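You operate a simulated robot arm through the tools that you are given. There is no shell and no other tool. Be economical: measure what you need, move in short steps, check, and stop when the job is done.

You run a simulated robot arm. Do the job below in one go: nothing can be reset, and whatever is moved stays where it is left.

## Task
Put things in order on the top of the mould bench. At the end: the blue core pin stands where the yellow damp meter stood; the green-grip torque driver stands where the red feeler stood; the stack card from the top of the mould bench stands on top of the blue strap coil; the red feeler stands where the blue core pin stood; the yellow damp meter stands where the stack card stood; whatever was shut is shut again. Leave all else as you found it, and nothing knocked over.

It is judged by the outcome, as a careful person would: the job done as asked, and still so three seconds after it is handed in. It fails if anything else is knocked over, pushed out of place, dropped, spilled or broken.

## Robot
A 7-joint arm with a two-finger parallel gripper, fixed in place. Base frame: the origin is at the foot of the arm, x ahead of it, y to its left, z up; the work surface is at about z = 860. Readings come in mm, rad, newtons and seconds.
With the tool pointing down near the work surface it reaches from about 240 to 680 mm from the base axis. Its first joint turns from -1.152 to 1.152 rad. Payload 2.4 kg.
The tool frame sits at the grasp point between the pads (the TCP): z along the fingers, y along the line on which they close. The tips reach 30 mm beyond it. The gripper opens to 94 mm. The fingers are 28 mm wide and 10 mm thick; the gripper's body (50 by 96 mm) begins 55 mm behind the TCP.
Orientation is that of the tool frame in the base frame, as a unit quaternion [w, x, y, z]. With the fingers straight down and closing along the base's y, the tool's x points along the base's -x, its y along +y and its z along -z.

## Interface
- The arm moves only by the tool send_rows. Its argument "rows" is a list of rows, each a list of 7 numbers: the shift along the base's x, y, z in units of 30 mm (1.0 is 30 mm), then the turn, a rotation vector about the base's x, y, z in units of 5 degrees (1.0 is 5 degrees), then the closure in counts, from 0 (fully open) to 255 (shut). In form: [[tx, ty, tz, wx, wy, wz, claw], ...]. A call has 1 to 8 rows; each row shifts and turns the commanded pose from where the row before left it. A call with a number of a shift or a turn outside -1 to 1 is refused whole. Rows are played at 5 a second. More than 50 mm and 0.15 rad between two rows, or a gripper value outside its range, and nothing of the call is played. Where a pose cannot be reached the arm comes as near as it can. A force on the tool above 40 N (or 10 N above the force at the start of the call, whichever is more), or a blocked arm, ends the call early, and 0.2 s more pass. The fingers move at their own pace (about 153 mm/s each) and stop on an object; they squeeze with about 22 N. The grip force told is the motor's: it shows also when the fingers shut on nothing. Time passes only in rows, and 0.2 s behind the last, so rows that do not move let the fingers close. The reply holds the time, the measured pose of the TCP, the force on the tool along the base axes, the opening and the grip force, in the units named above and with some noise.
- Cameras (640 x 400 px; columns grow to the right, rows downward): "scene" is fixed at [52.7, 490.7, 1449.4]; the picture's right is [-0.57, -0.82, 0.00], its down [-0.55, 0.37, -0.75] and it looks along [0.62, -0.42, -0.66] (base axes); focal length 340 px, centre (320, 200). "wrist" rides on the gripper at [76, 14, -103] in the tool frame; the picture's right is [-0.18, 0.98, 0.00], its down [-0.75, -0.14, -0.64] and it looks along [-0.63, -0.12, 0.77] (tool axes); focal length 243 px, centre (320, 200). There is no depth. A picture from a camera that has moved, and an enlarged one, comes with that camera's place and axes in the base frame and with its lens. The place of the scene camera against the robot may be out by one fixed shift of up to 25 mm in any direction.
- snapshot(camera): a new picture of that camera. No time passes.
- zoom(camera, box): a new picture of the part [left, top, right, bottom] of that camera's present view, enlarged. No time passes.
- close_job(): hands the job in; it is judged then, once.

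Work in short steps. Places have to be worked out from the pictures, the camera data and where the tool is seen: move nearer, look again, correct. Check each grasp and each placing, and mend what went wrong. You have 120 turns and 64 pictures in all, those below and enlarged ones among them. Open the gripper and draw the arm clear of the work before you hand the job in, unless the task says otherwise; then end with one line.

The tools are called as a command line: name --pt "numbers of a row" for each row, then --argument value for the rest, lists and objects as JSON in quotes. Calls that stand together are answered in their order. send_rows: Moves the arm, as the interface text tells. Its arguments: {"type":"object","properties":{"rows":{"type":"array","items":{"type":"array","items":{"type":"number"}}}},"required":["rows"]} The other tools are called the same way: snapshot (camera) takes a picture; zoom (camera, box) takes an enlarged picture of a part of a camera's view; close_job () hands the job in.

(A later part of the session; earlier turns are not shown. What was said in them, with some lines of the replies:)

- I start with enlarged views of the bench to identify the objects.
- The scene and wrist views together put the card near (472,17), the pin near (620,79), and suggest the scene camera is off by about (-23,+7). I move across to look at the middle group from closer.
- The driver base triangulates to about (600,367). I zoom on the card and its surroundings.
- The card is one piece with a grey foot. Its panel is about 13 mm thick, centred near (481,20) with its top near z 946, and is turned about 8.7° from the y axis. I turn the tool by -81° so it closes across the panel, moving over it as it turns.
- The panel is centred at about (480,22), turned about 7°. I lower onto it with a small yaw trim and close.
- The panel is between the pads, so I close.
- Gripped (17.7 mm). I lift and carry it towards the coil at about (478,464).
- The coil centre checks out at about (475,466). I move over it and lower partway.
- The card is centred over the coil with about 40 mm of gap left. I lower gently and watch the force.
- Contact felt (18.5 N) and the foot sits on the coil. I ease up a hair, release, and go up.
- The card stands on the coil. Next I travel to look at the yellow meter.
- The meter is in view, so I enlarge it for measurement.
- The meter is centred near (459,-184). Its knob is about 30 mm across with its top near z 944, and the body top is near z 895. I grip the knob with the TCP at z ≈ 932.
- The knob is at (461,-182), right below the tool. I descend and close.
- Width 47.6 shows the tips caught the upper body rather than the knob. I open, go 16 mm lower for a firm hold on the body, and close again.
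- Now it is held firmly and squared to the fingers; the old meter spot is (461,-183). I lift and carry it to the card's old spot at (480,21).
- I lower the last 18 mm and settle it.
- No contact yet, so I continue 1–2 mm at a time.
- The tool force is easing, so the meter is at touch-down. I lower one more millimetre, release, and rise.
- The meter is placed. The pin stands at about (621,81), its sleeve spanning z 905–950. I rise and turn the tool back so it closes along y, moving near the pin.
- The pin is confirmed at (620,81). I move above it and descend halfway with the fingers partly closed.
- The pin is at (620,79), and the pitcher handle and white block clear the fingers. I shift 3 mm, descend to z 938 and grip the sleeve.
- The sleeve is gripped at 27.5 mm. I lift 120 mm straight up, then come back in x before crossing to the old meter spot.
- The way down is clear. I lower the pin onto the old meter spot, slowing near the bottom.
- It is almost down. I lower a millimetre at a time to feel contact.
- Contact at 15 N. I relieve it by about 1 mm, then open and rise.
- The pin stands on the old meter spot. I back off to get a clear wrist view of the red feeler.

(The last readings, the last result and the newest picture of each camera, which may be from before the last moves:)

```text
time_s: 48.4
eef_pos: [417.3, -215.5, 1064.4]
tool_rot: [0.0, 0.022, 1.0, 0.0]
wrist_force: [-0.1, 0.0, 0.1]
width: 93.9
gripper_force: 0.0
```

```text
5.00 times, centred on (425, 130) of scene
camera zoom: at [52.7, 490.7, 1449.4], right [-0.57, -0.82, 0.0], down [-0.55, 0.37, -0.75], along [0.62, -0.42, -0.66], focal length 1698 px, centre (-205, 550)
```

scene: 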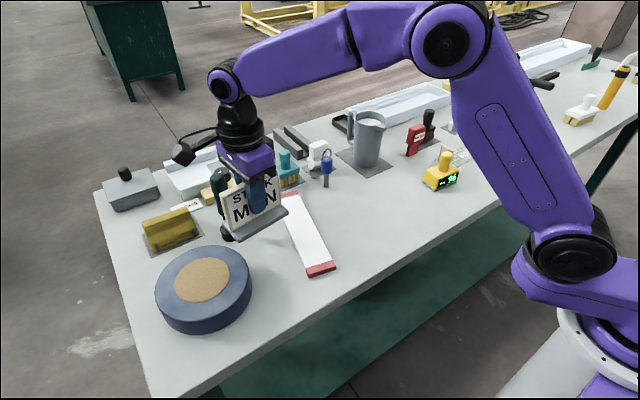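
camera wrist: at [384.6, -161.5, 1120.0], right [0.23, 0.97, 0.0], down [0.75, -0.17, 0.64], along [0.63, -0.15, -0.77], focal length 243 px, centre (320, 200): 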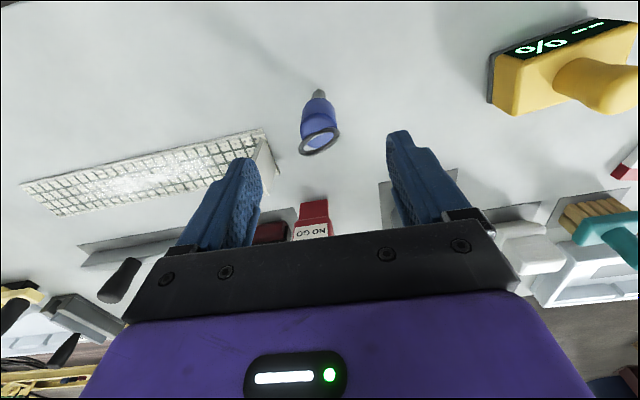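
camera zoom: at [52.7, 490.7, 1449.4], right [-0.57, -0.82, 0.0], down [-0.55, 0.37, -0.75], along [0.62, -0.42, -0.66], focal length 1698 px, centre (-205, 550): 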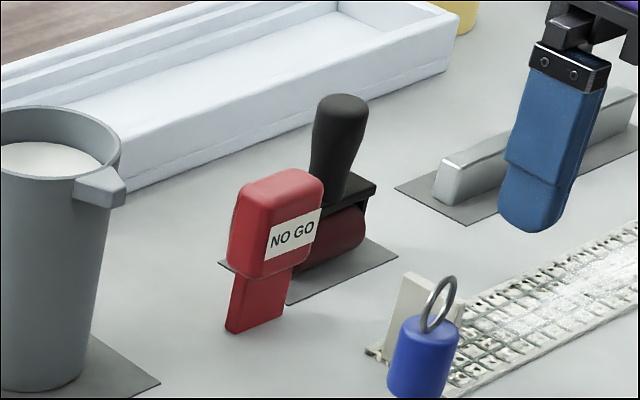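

The feeler's head is about 47 mm wide (y -243 to -195), front face near x 588, spanning z 901–950. I'll grip it closing along y. I move above it first.

send_rows --pt "1 -0.02 0 0 0 0 0" --pt "1 -0.02 0 0 0 0 0" --pt "1 -0.02 0 0 0 0 0" --pt "1 -0.02 0 0 0 0 60" --pt "1 -0.02 0 0 0 0 70" --pt "1 0 0 0 0 0 70" --pt "0.2 0 -1 0 0 0 70" --pt "0 0 0 0 0 0 70"

snapshot --camera "wrist"

zoom --camera "scene" --box '[350, 60, 490, 180]'

```text
time_s: 50.2
eef_pos: [600.6, -219.5, 1034.6]
tool_rot: [0.0, 0.021, 1.0, 0.0]
wrist_force: [0.4, -0.3, 0.1]
width: 67.9
gripper_force: 0.1
```

```text
25 pictures are left
camera wrist: at [526.3, -201.5, 1137.7], right [0.23, 0.97, 0.0], down [0.75, -0.17, 0.64], along [0.63, -0.15, -0.77], focal length 243 px, centre (320, 200)
```

wrist: 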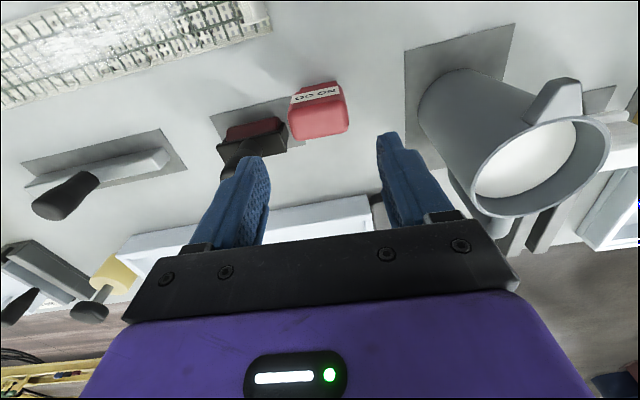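

```text
3.33 times, centred on (420, 120) of scene
camera zoom: at [52.7, 490.7, 1449.4], right [-0.57, -0.82, 0.0], down [-0.55, 0.37, -0.75], along [0.62, -0.42, -0.66], focal length 1132 px, centre (-13, 467)
```

zoom: 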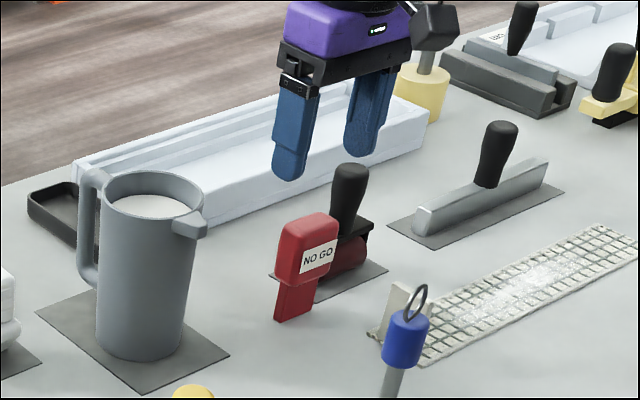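

Let me enlarge the wrist view to measure the head top and the gap to the stamper.

zoom --camera "wrist" --box '[200, 60, 400, 200]'

```text
2.86 times, centred on (300, 130) of wrist
camera zoom: at [526.3, -201.5, 1137.7], right [0.23, 0.97, 0.0], down [0.75, -0.17, 0.64], along [0.63, -0.15, -0.77], focal length 693 px, centre (377, 400)
```

zoom: 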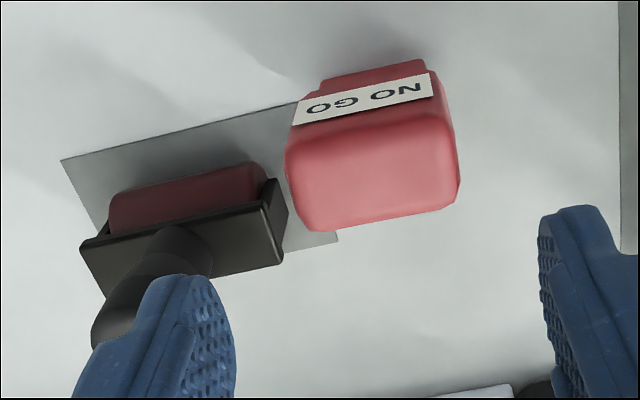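

The head is centred at (601.5,-220.5), 44 mm wide. The stamper frame corner is near (612,-259), so I narrow the opening to about 57 mm, aim slightly nearer in x (597) and descend.

send_rows --pt "-0.12 -0.03 0 0 0 0 100" --pt "0 0 -0.5 0 0 0 100" --pt "0 0 -0.9 0 0 0 100" --pt "0 0 0 0 0 0 100"

snapshot --camera "wrist"

```text
time_s: 51.2
eef_pos: [599.3, -222.0, 996.0]
tool_rot: [0.0, 0.022, 1.0, 0.0]
wrist_force: [0.3, -0.3, -0.2]
width: 57.4
gripper_force: 0.0
```

```text
22 pictures are left
camera wrist: at [523.4, -204.9, 1098.0], right [0.23, 0.97, 0.0], down [0.75, -0.17, 0.64], along [0.63, -0.15, -0.77], focal length 243 px, centre (320, 200)
```

wrist: 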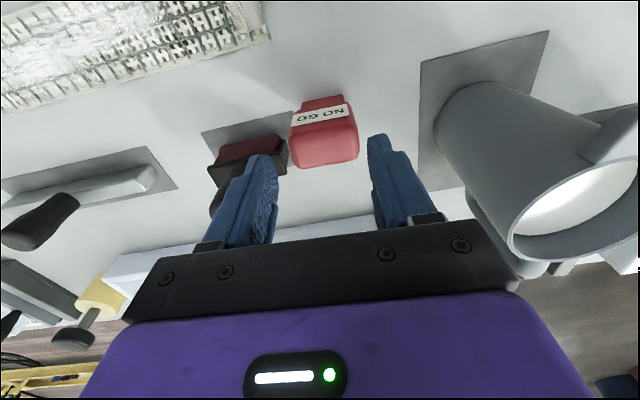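

The alignment is good, so I descend to z 940 with a +2 mm y trim and check before gripping.

send_rows --pt "0 0.07 -0.6 0 0 0 100" --pt "0 0 -0.7 0 0 0 100" --pt "0 0 -0.57 0 0 0 100" --pt "0 0 0 0 0 0 100"

zoom --camera "scene" --box '[370, 80, 470, 170]'

```text
time_s: 52.2
eef_pos: [597.4, -218.9, 937.2]
tool_rot: [0.0, 0.022, 1.0, 0.0]
wrist_force: [-0.7, 0.1, 0.3]
width: 57.3
gripper_force: 0.1
```

```text
4.44 times, centred on (420, 125) of scene
camera zoom: at [52.7, 490.7, 1449.4], right [-0.57, -0.82, 0.0], down [-0.55, 0.37, -0.75], along [0.62, -0.42, -0.66], focal length 1509 px, centre (-124, 533)
```

zoom: 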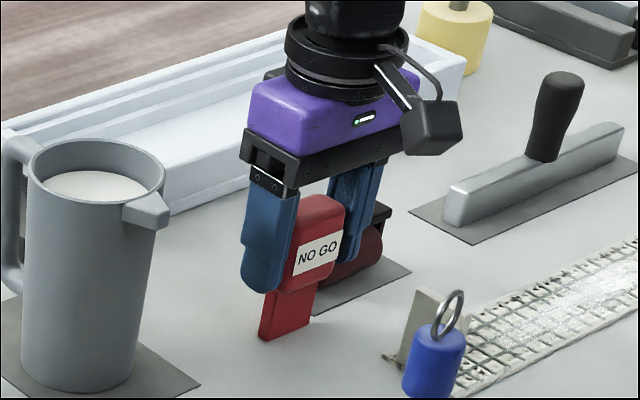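

The fingers straddle the head with the stamper untouched. I close and lift straight up.

send_rows --pt "0 0 0 0 0 0 160" --pt "0 0 0 0 0 0 255" --pt "0 0 0 0 0 0 255" --pt "0 0 0 0 0 0 255"

send_rows --pt "0 0 0.5 0 0 0 255" --pt "0 0 1 0 0 0 255" --pt "0 0 1 0 0 0 255" --pt "0 0 1 0 0 0 255" --pt "-1 0 0.5 0 0 0 255" --pt "-1 0 0 0 0 0 255" --pt "-0.5 0.5 0 0 0 0 255" --pt "0 0 0 0 0 0 255"

snapshot --camera "scene"

```text
time_s: 53.2
eef_pos: [597.9, -218.9, 936.1]
tool_rot: [0.0, 0.022, 1.0, 0.0]
wrist_force: [0.5, -0.1, 0.6]
width: 51.6
gripper_force: 22.5
```

```text
time_s: 55.0
eef_pos: [523.6, -203.7, 1055.4]
tool_rot: [0.0, 0.022, 1.0, 0.0]
wrist_force: [-0.1, -0.2, -1.2]
width: 51.9
gripper_force: 22.3
```

```text
20 pictures are left
```

scene: 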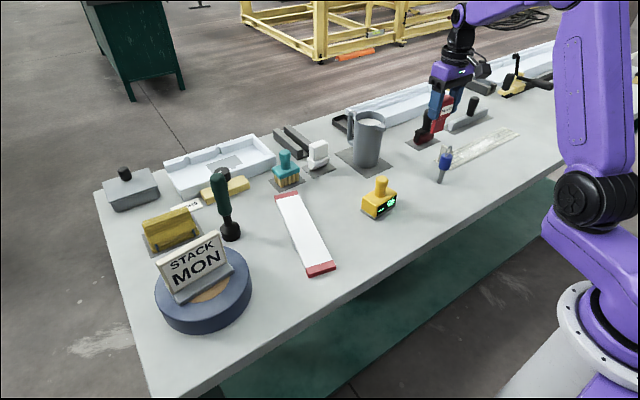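

The feeler is held and lifted. I carry it along x≈524, clear of the pitcher, to y=80, then out to x≈616.

send_rows --pt "0 1 0 0 0 0 255" --pt "0 1 0 0 0 0 255" --pt "0 1 0 0 0 0 255" --pt "0 1 0 0 0 0 255" --pt "0 1 0 0 0 0 255" --pt "0 1 0 0 0 0 255" --pt "0 1 0 0 0 0 255" --pt "0 1 0 0 0 0 255"

send_rows --pt "0 1 0 0 0 0 255" --pt "0 0.45 0 0 0 0 255" --pt "1 0 0 0 0 0 255" --pt "1 0 0 0 0 0 255" --pt "1 0 0 0 0 0 255" --pt "0.08 0 -1 0 0 0 255" --pt "0 0 -1 0 0 0 255" --pt "0 0 0 0 0 0 255"

snapshot --camera "wrist"

```text
time_s: 56.8
eef_pos: [521.5, 36.8, 1057.6]
tool_rot: [0.0, 0.022, 1.0, 0.001]
wrist_force: [-0.5, -0.2, -1.7]
width: 51.9
gripper_force: 21.9
```

```text
time_s: 58.6
eef_pos: [615.1, 80.4, 992.4]
tool_rot: [0.0, 0.022, 1.0, 0.001]
wrist_force: [0.1, 0.6, -0.7]
width: 51.5
gripper_force: 22.1
```

```text
19 pictures are left
camera wrist: at [540.0, 98.4, 1095.1], right [0.23, 0.97, 0.0], down [0.75, -0.17, 0.64], along [0.63, -0.15, -0.77], focal length 243 px, centre (320, 200)
```

wrist: 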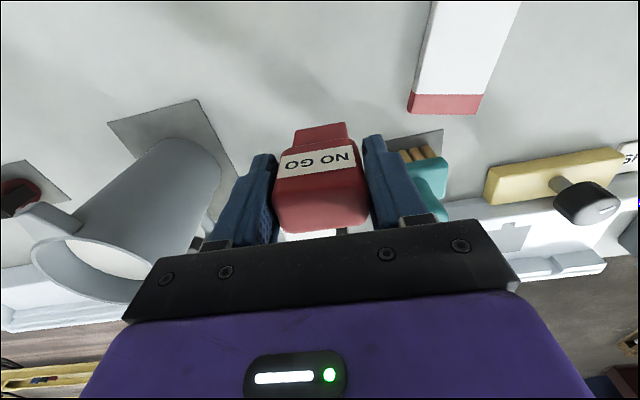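

Positioned over the pin's old place. I lower 54 mm, slowing near contact.

send_rows --pt "0.05 0 -0.7 0 0 0 255" --pt "0 0 -0.7 0 0 0 255" --pt "0 0 -0.3 0 0 0 255" --pt "0 0 -0.1 0 0 0 255" --pt "0 0 -0.04 0 0 0 255" --pt "0 0 0 0 0 0 255"

zoom --camera "scene" --box '[260, 100, 400, 200]'

```text
time_s: 60.0
eef_pos: [618.2, 80.9, 940.1]
tool_rot: [0.0, 0.021, 1.0, 0.0]
wrist_force: [-0.2, -0.3, -0.3]
width: 51.7
gripper_force: 21.8
```

```text
4.00 times, centred on (330, 150) of scene
camera zoom: at [52.7, 490.7, 1449.4], right [-0.57, -0.82, 0.0], down [-0.55, 0.37, -0.75], along [0.62, -0.42, -0.66], focal length 1358 px, centre (280, 400)
```

zoom: 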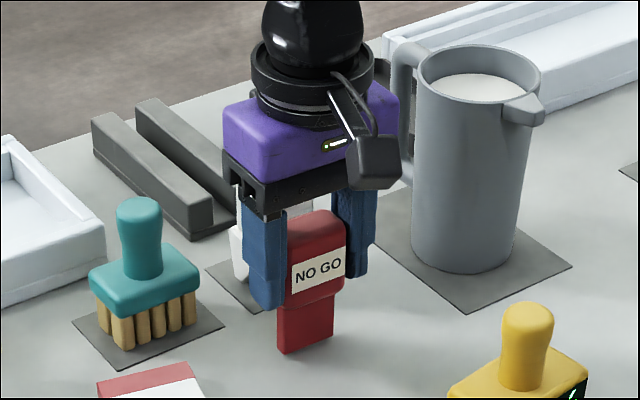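

Still a couple of millimetres high. I step down gently.

send_rows --pt "0 0 -0.07 0 0 0 255" --pt "0 0 -0.05 0 0 0 255" --pt "0 0 0 0 0 0 255"

```text
time_s: 60.8
eef_pos: [616.7, 80.0, 936.6]
tool_rot: [0.0, 0.022, 1.0, 0.0]
wrist_force: [0.4, -0.7, -0.4]
width: 51.6
gripper_force: 21.6
```

send_rows --pt "0 0 -0.04 0 0 0 255" --pt "0 0 0 0 0 0 255"

```text
time_s: 61.4
eef_pos: [617.5, 81.0, 936.8]
tool_rot: [0.001, 0.022, 1.0, 0.0]
wrist_force: [-4.5, -0.4, 11.4]
width: 51.6
gripper_force: 21.5
```

Contact. I open and rise.

send_rows --pt "0 0 0.03 0 0 0 255" --pt "0 0 0 0 0 0 110" --pt "0 0 0 0 0 0 70" --pt "0 0 0 0 0 0 60" --pt "0 0 0.5 0 0 0 60" --pt "0 0 1 0 0 0 60" --pt "0 0 1 0 0 0 60" --pt "0 0 1 0 0 0 60"

zoom --camera "scene" --box '[160, 80, 420, 250]'

```text
time_s: 63.2
eef_pos: [613.8, 79.6, 1043.9]
tool_rot: [0.0, 0.022, 1.0, 0.0]
wrist_force: [-1.0, 0.6, -0.2]
width: 71.9
gripper_force: 0.1
```

```text
2.35 times, centred on (290, 165) of scene
camera zoom: at [52.7, 490.7, 1449.4], right [-0.57, -0.82, 0.0], down [-0.55, 0.37, -0.75], along [0.62, -0.42, -0.66], focal length 799 px, centre (391, 282)
```

zoom: 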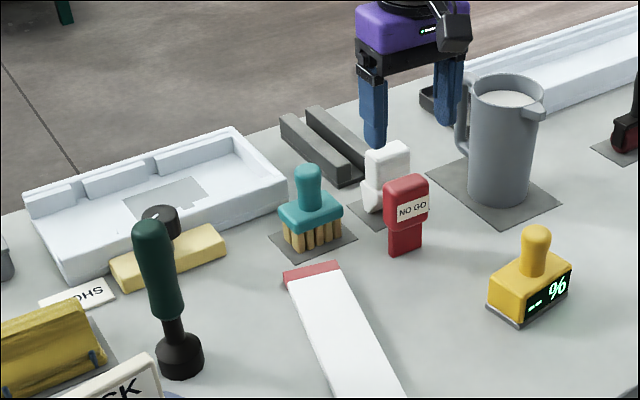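

The feeler stands in the pin's place. Next is the driver at about (600,367), top z≈1034: I raise and swing over towards it, turning the tool about 33° to face it radially.

send_rows --pt "-0.3 0.5 1 0 0 0 0" --pt "-0.3 1 0.4 0 0 0 0" --pt "-0.4 1 0 0 0 1 0" --pt "-0.4 1 0 0 0 1 0" --pt "-0.4 1 0 0 0 1 0" --pt "-0.4 1 0 0 0 1 0" --pt "-0.4 1 0 0 0 1 0" --pt "-0.4 1 0 0 0 1 0"

snapshot --camera "wrist"

```text
time_s: 65.0
eef_pos: [527.0, 307.4, 1083.3]
tool_rot: [0.001, -0.238, 0.971, -0.001]
wrist_force: [-0.5, 1.0, 0.2]
width: 94.0
gripper_force: 0.0
```

```text
16 pictures are left
camera wrist: at [453.6, 284.2, 1186.0], right [-0.29, 0.96, 0.0], down [0.73, 0.22, 0.64], along [0.61, 0.19, -0.77], focal length 243 px, centre (320, 200)
```

wrist: 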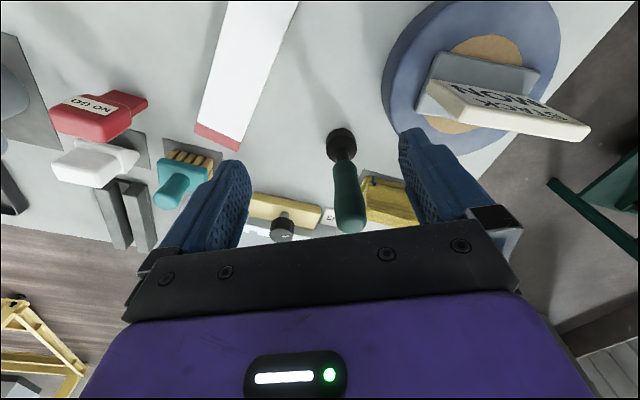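

The driver stands at about (598,360), top z≈1026. I move straight above it at this height and check whether the pose is reached.

send_rows --pt "0.8 0.6 0 0 0 0.2 0" --pt "0.8 0.6 0 0 0 0 0" --pt "0.77 0.57 0 0 0 0 0" --pt "0 0 0 0 0 0 0"

snapshot --camera "wrist"

```text
time_s: 66.0
eef_pos: [576.0, 343.4, 1081.7]
tool_rot: [0.0, -0.246, 0.969, -0.001]
wrist_force: [-0.5, 0.7, -0.7]
width: 94.0
gripper_force: 0.0
out of reach, approached as far as the arm can: row 3
```

```text
15 pictures are left
camera wrist: at [502.9, 320.1, 1184.9], right [-0.31, 0.95, 0.0], down [0.73, 0.24, 0.64], along [0.61, 0.2, -0.77], focal length 243 px, centre (320, 200)
```

wrist: 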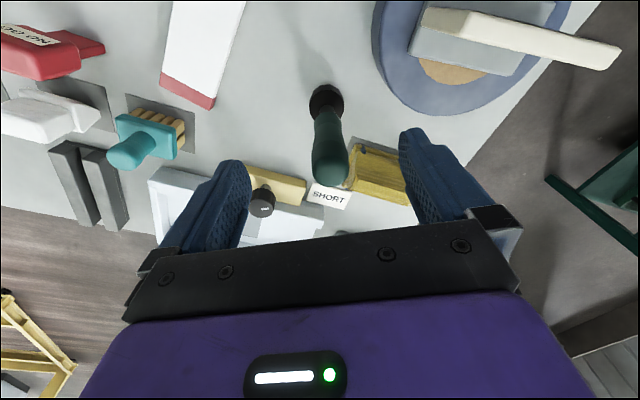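

Straight down, the arm stops at r≈670 while the driver stands at r≈699. I tilt the fingers outward by 15° about the tangential axis to gain reach.

send_rows --pt "0 0 0 0.515 -0.857 0 0" --pt "0 0 0 0.515 -0.857 0 0" --pt "0 0 0 0.515 -0.857 0 0" --pt "0 0 0 0 0 0 0"

snapshot --camera "wrist"

```text
time_s: 67.0
eef_pos: [576.1, 342.8, 1080.8]
tool_rot: [0.127, -0.244, 0.961, 0.039]
wrist_force: [-0.1, -0.1, 0.0]
width: 94.2
gripper_force: 0.0
```

```text
14 pictures are left
camera wrist: at [481.6, 306.3, 1160.1], right [-0.31, 0.95, 0.06], down [0.56, 0.14, 0.81], along [0.76, 0.29, -0.58], focal length 243 px, centre (320, 200)
```

wrist: 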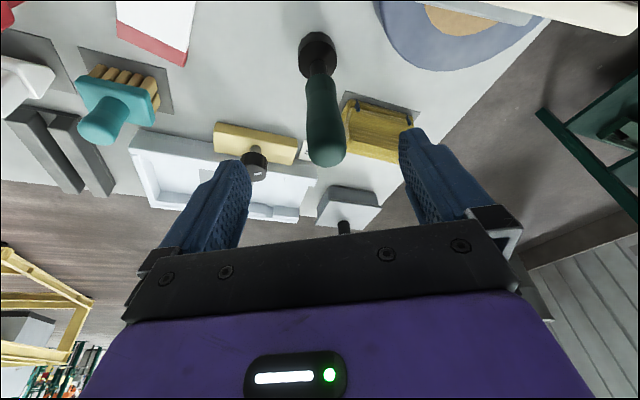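

The pose is reached with the tilt, and the driver axis is at (599,360). I move over it, then go down partway.

send_rows --pt "0.77 0.57 0 0 0 0 0" --pt "0 0 0 0 0 0 0" --pt "0 0 -1 0 0 0 0" --pt "0 0 -0.6 0 0 0 0" --pt "0 0 0 0 0 0 0"

snapshot --camera "wrist"

```text
time_s: 68.2
eef_pos: [598.8, 361.2, 1031.9]
tool_rot: [0.125, -0.244, 0.961, 0.037]
wrist_force: [0.6, -0.1, 0.4]
width: 94.0
gripper_force: 0.0
```

```text
13 pictures are left
camera wrist: at [505.0, 324.5, 1112.8], right [-0.31, 0.95, 0.06], down [0.56, 0.14, 0.81], along [0.76, 0.29, -0.58], focal length 243 px, centre (320, 200)
```

wrist: 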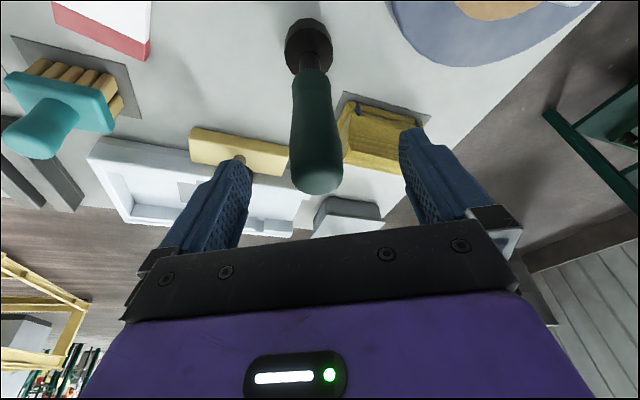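

It is centred. I descend to z≈990 and close on the handle.

send_rows --pt "0 -0.05 -0.7 0 0 0 0" --pt "0 0 -0.7 0 0 0 0" --pt "0 0 0 0 0 0 90" --pt "0 0 0 0 0 0 170" --pt "0 0 0 0 0 0 255" --pt "0 0 0 0 0 0 255" --pt "0 0 0 0 0 0 255"

zoom --camera "scene" --box '[130, 130, 310, 260]'

```text
time_s: 69.8
eef_pos: [598.6, 360.0, 990.8]
tool_rot: [0.125, -0.244, 0.961, 0.038]
wrist_force: [-0.2, 0.1, 0.4]
width: 33.0
gripper_force: 21.8
```

```text
3.08 times, centred on (220, 195) of scene
camera zoom: at [52.7, 490.7, 1449.3], right [-0.57, -0.82, 0.0], down [-0.55, 0.37, -0.75], along [0.62, -0.42, -0.66], focal length 1045 px, centre (628, 215)
```

zoom: 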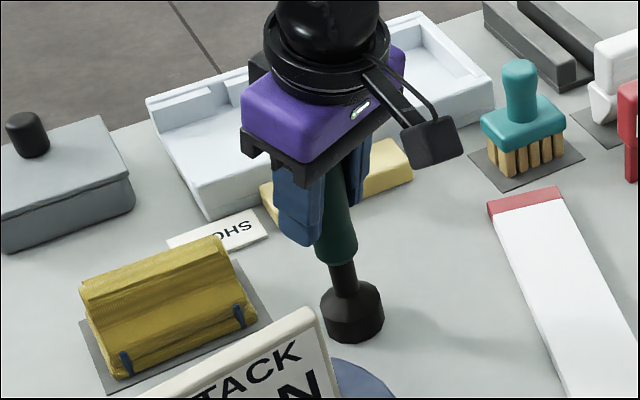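

The handle is gripped at 33 mm. I lift 90 mm, draw in, and swing along x≈545 while turning the tool back about 50° about the vertical, so the driver stays upright.

send_rows --pt "0 0 0.5 0 0 0 255" --pt "0 0 1 0 0 0 255" --pt "0 0 1 0 0 0 255" --pt "0 0 0.5 0 0 0 255" --pt "-0.9 -0.5 0 0 0 0 255" --pt "-0.9 -1 0 0 0 0 255" --pt "0 -1 0 0 0 0 255" --pt "0 -1 0 0 0 0 255"

snapshot --camera "scene"

```text
time_s: 71.6
eef_pos: [543.8, 253.7, 1081.2]
tool_rot: [0.125, -0.244, 0.961, 0.037]
wrist_force: [-0.1, 0.2, -2.0]
width: 33.0
gripper_force: 21.9
```

```text
11 pictures are left
```

scene: 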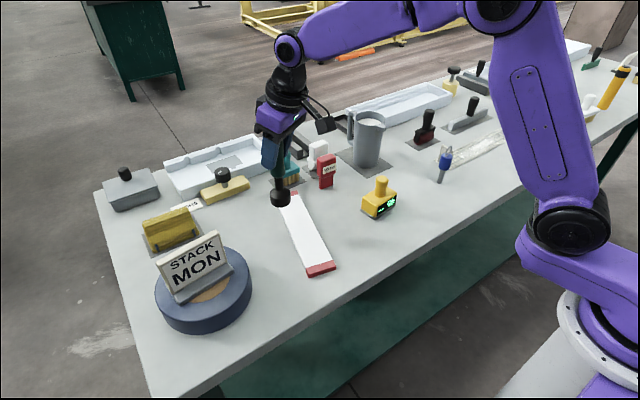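

The driver hangs upright and everything else is in place. I continue across, a little higher.

send_rows --pt "0 -1 0.5 0 0 -1 255" --pt "0 -1 0 0 0 -1 255" --pt "0 -1 0 0 0 -1 255" --pt "0 -1 0 0 0 -1 255" --pt "0 -1 0 0 0 -1 255" --pt "0 -1 0 0 0 -1 255" --pt "0 -1 0 0 0 -1 255" --pt "0 -1 0 0 0 -1 255"

send_rows --pt "0 -1 0 0 0 -1 255" --pt "0 -1 0 0 0 -1 255" --pt "0 -1 0 0 0 0 255" --pt "0 -1 0 0 0 0 255" --pt "0 -1 0 0 0 0 255" --pt "0 -1 0 0 0 0 255" --pt "0 -1 0 0 0 0 255" --pt "0 -0.8 0 0 0 0 255"

send_rows --pt "1 0 0 0 0 0 255" --pt "0.95 0 0 0 0 0 255" --pt "0 0 -1 0 0 0 255" --pt "0 0 -1 0 0 0 255" --pt "0 0 0 0 0 0 255"

zoom --camera "scene" --box '[340, 60, 500, 190]'

snapshot --camera "wrist"

```text
time_s: 73.4
eef_pos: [543.8, 14.1, 1096.9]
tool_rot: [0.131, 0.1, 0.986, -0.007]
wrist_force: [0.9, 0.3, -1.8]
width: 33.3
gripper_force: 21.9
```

```text
time_s: 75.2
eef_pos: [545.5, -218.9, 1096.4]
tool_rot: [0.129, 0.184, 0.974, -0.018]
wrist_force: [-0.1, -0.8, -3.0]
width: 33.0
gripper_force: 21.8
```

```text
time_s: 76.4
eef_pos: [604.3, -218.9, 1034.5]
tool_rot: [0.129, 0.185, 0.974, -0.019]
wrist_force: [-0.1, -0.5, -2.3]
width: 33.0
gripper_force: 21.9
```

```text
3.08 times, centred on (420, 125) of scene
camera zoom: at [52.7, 490.6, 1449.4], right [-0.57, -0.82, 0.0], down [-0.55, 0.37, -0.75], along [0.62, -0.42, -0.66], focal length 1045 px, centre (12, 431)
```

zoom: 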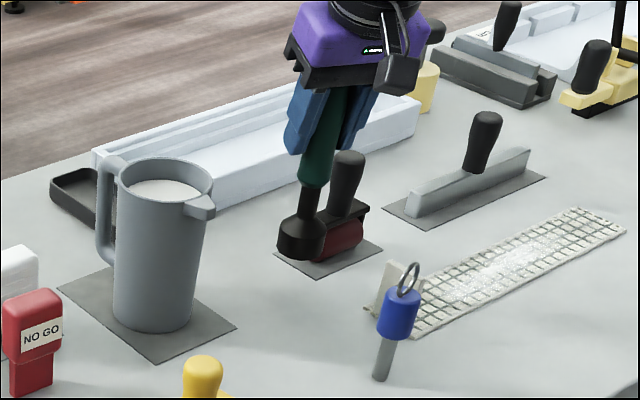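

```text
9 pictures are left
camera wrist: at [516.1, -169.2, 1114.7], right [0.52, 0.85, 0.06], down [0.47, -0.35, 0.81], along [0.71, -0.4, -0.58], focal length 243 px, centre (320, 200)
```

wrist: 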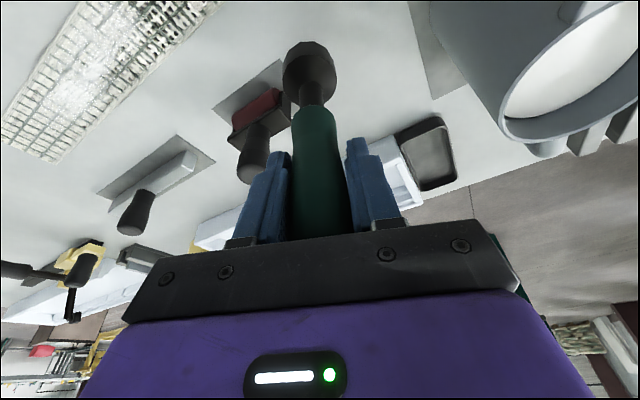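

The foot will clear the stamper by about 17 mm; I bias 3 mm away and lower.

send_rows --pt "-0.05 0.1 -0.6 0 0 0 255" --pt "0 0 -0.5 0 0 0 255" --pt "0 0 -0.2 0 0 0 255" --pt "0 0 0 0 0 0 255"

zoom --camera "scene" --box '[370, 70, 480, 170]'

```text
time_s: 77.4
eef_pos: [602.3, -216.4, 996.1]
tool_rot: [0.129, 0.185, 0.974, -0.018]
wrist_force: [0.4, 0.5, -1.9]
width: 32.9
gripper_force: 22.2
```

```text
4.00 times, centred on (425, 120) of scene
camera zoom: at [52.7, 490.6, 1449.4], right [-0.57, -0.82, 0.0], down [-0.55, 0.37, -0.75], along [0.62, -0.42, -0.66], focal length 1358 px, centre (-100, 520)
```

zoom: 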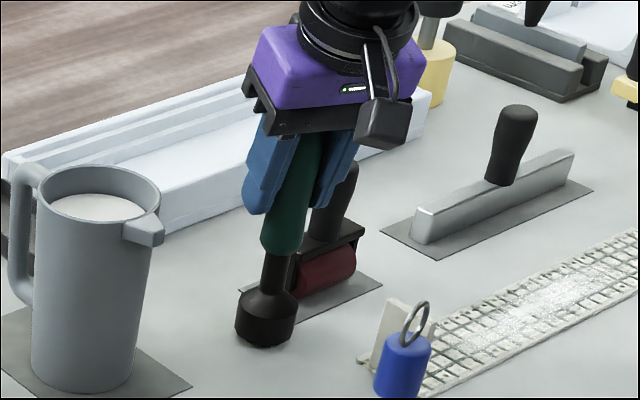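

About 5 mm left. I ease down to contact.

send_rows --pt "0 0 -0.08 0 0 0 255" --pt "0 0 -0.06 0 0 0 255" --pt "0 0 0 0 0 0 255"

```text
time_s: 78.2
eef_pos: [602.4, -216.9, 992.3]
tool_rot: [0.129, 0.185, 0.974, -0.018]
wrist_force: [-0.2, -0.5, -2.5]
width: 32.9
gripper_force: 22.1
```

send_rows --pt "0 0 -0.05 0 0 0 255" --pt "0 0 -0.03 0 0 0 255" --pt "0 0 0 0 0 0 255"

```text
time_s: 79.0
eef_pos: [601.6, -216.3, 991.7]
tool_rot: [0.129, 0.185, 0.974, -0.018]
wrist_force: [-2.2, 0.6, 2.6]
width: 33.0
gripper_force: 22.1
```

Touch-down felt. I open to about 65 mm and rise straight up.

send_rows --pt "0 0 0 0 0 0 200" --pt "0 0 0 0 0 0 130" --pt "0 0 0 0 0 0 80" --pt "0 0 0 0 0 0 80" --pt "0 0 0.7 0 0 0 80" --pt "0 0 1 0 0 0 80" --pt "0 0 1 0 0 0 80" --pt "0 0 0.6 0 0 0 80"

zoom --camera "scene" --box '[340, 60, 500, 190]'

```text
time_s: 80.8
eef_pos: [600.8, -216.2, 1088.0]
tool_rot: [0.129, 0.185, 0.974, -0.018]
wrist_force: [-0.7, 0.3, 0.1]
width: 64.6
gripper_force: 0.0
```

```text
3.08 times, centred on (420, 125) of scene
camera zoom: at [52.7, 490.7, 1449.4], right [-0.57, -0.82, 0.0], down [-0.55, 0.37, -0.75], along [0.62, -0.42, -0.66], focal length 1045 px, centre (12, 431)
```

zoom: 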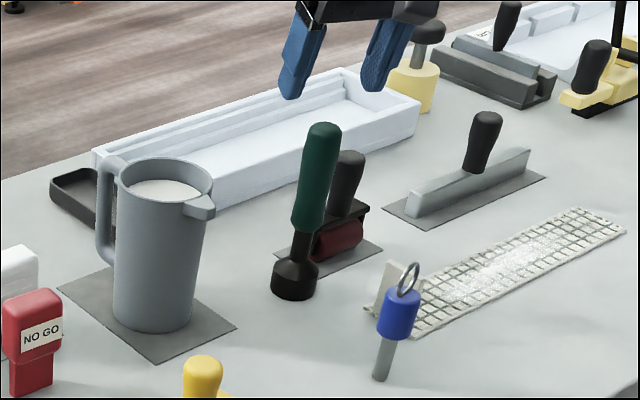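

The driver stands upright in the feeler's place. I draw the arm up and back, open fully, and make a last check of the whole bench.

send_rows --pt "0 0 1 0 0 0 0" --pt "-1 0 0.5 0 0 0 0" --pt "-1 0.3 0 0 0 0 0" --pt "-1 0.5 0 0 0 0 0" --pt "-1 0.5 0 0 0 0 0" --pt "-1 0.5 0 0 0 0 0" --pt "0 0 0 0 0 0 0"

snapshot --camera "scene"

```text
time_s: 82.4
eef_pos: [453.7, -165.3, 1134.5]
tool_rot: [0.129, 0.185, 0.974, -0.019]
wrist_force: [0.9, 0.6, 0.7]
width: 94.0
gripper_force: 0.1
```

```text
6 pictures are left
```

scene: 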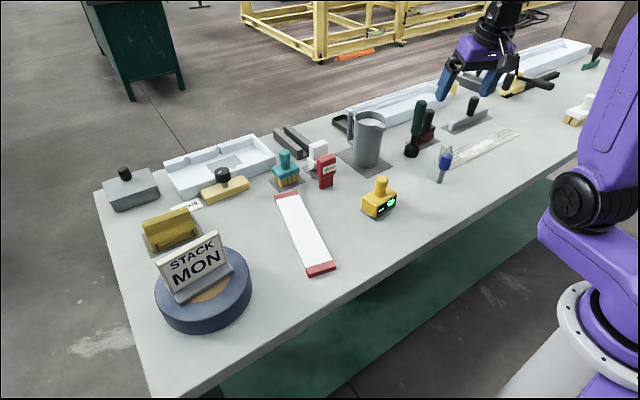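

All five items stand in their new places, everything else looks untouched, nothing had to be opened, and the arm is clear. I hand in.

close_job

```text
The job is handed in.
```

The job is done and handed in: the card is on the coil, and the meter, pin, feeler and driver all stand in their assigned places, with everything else left as it was.
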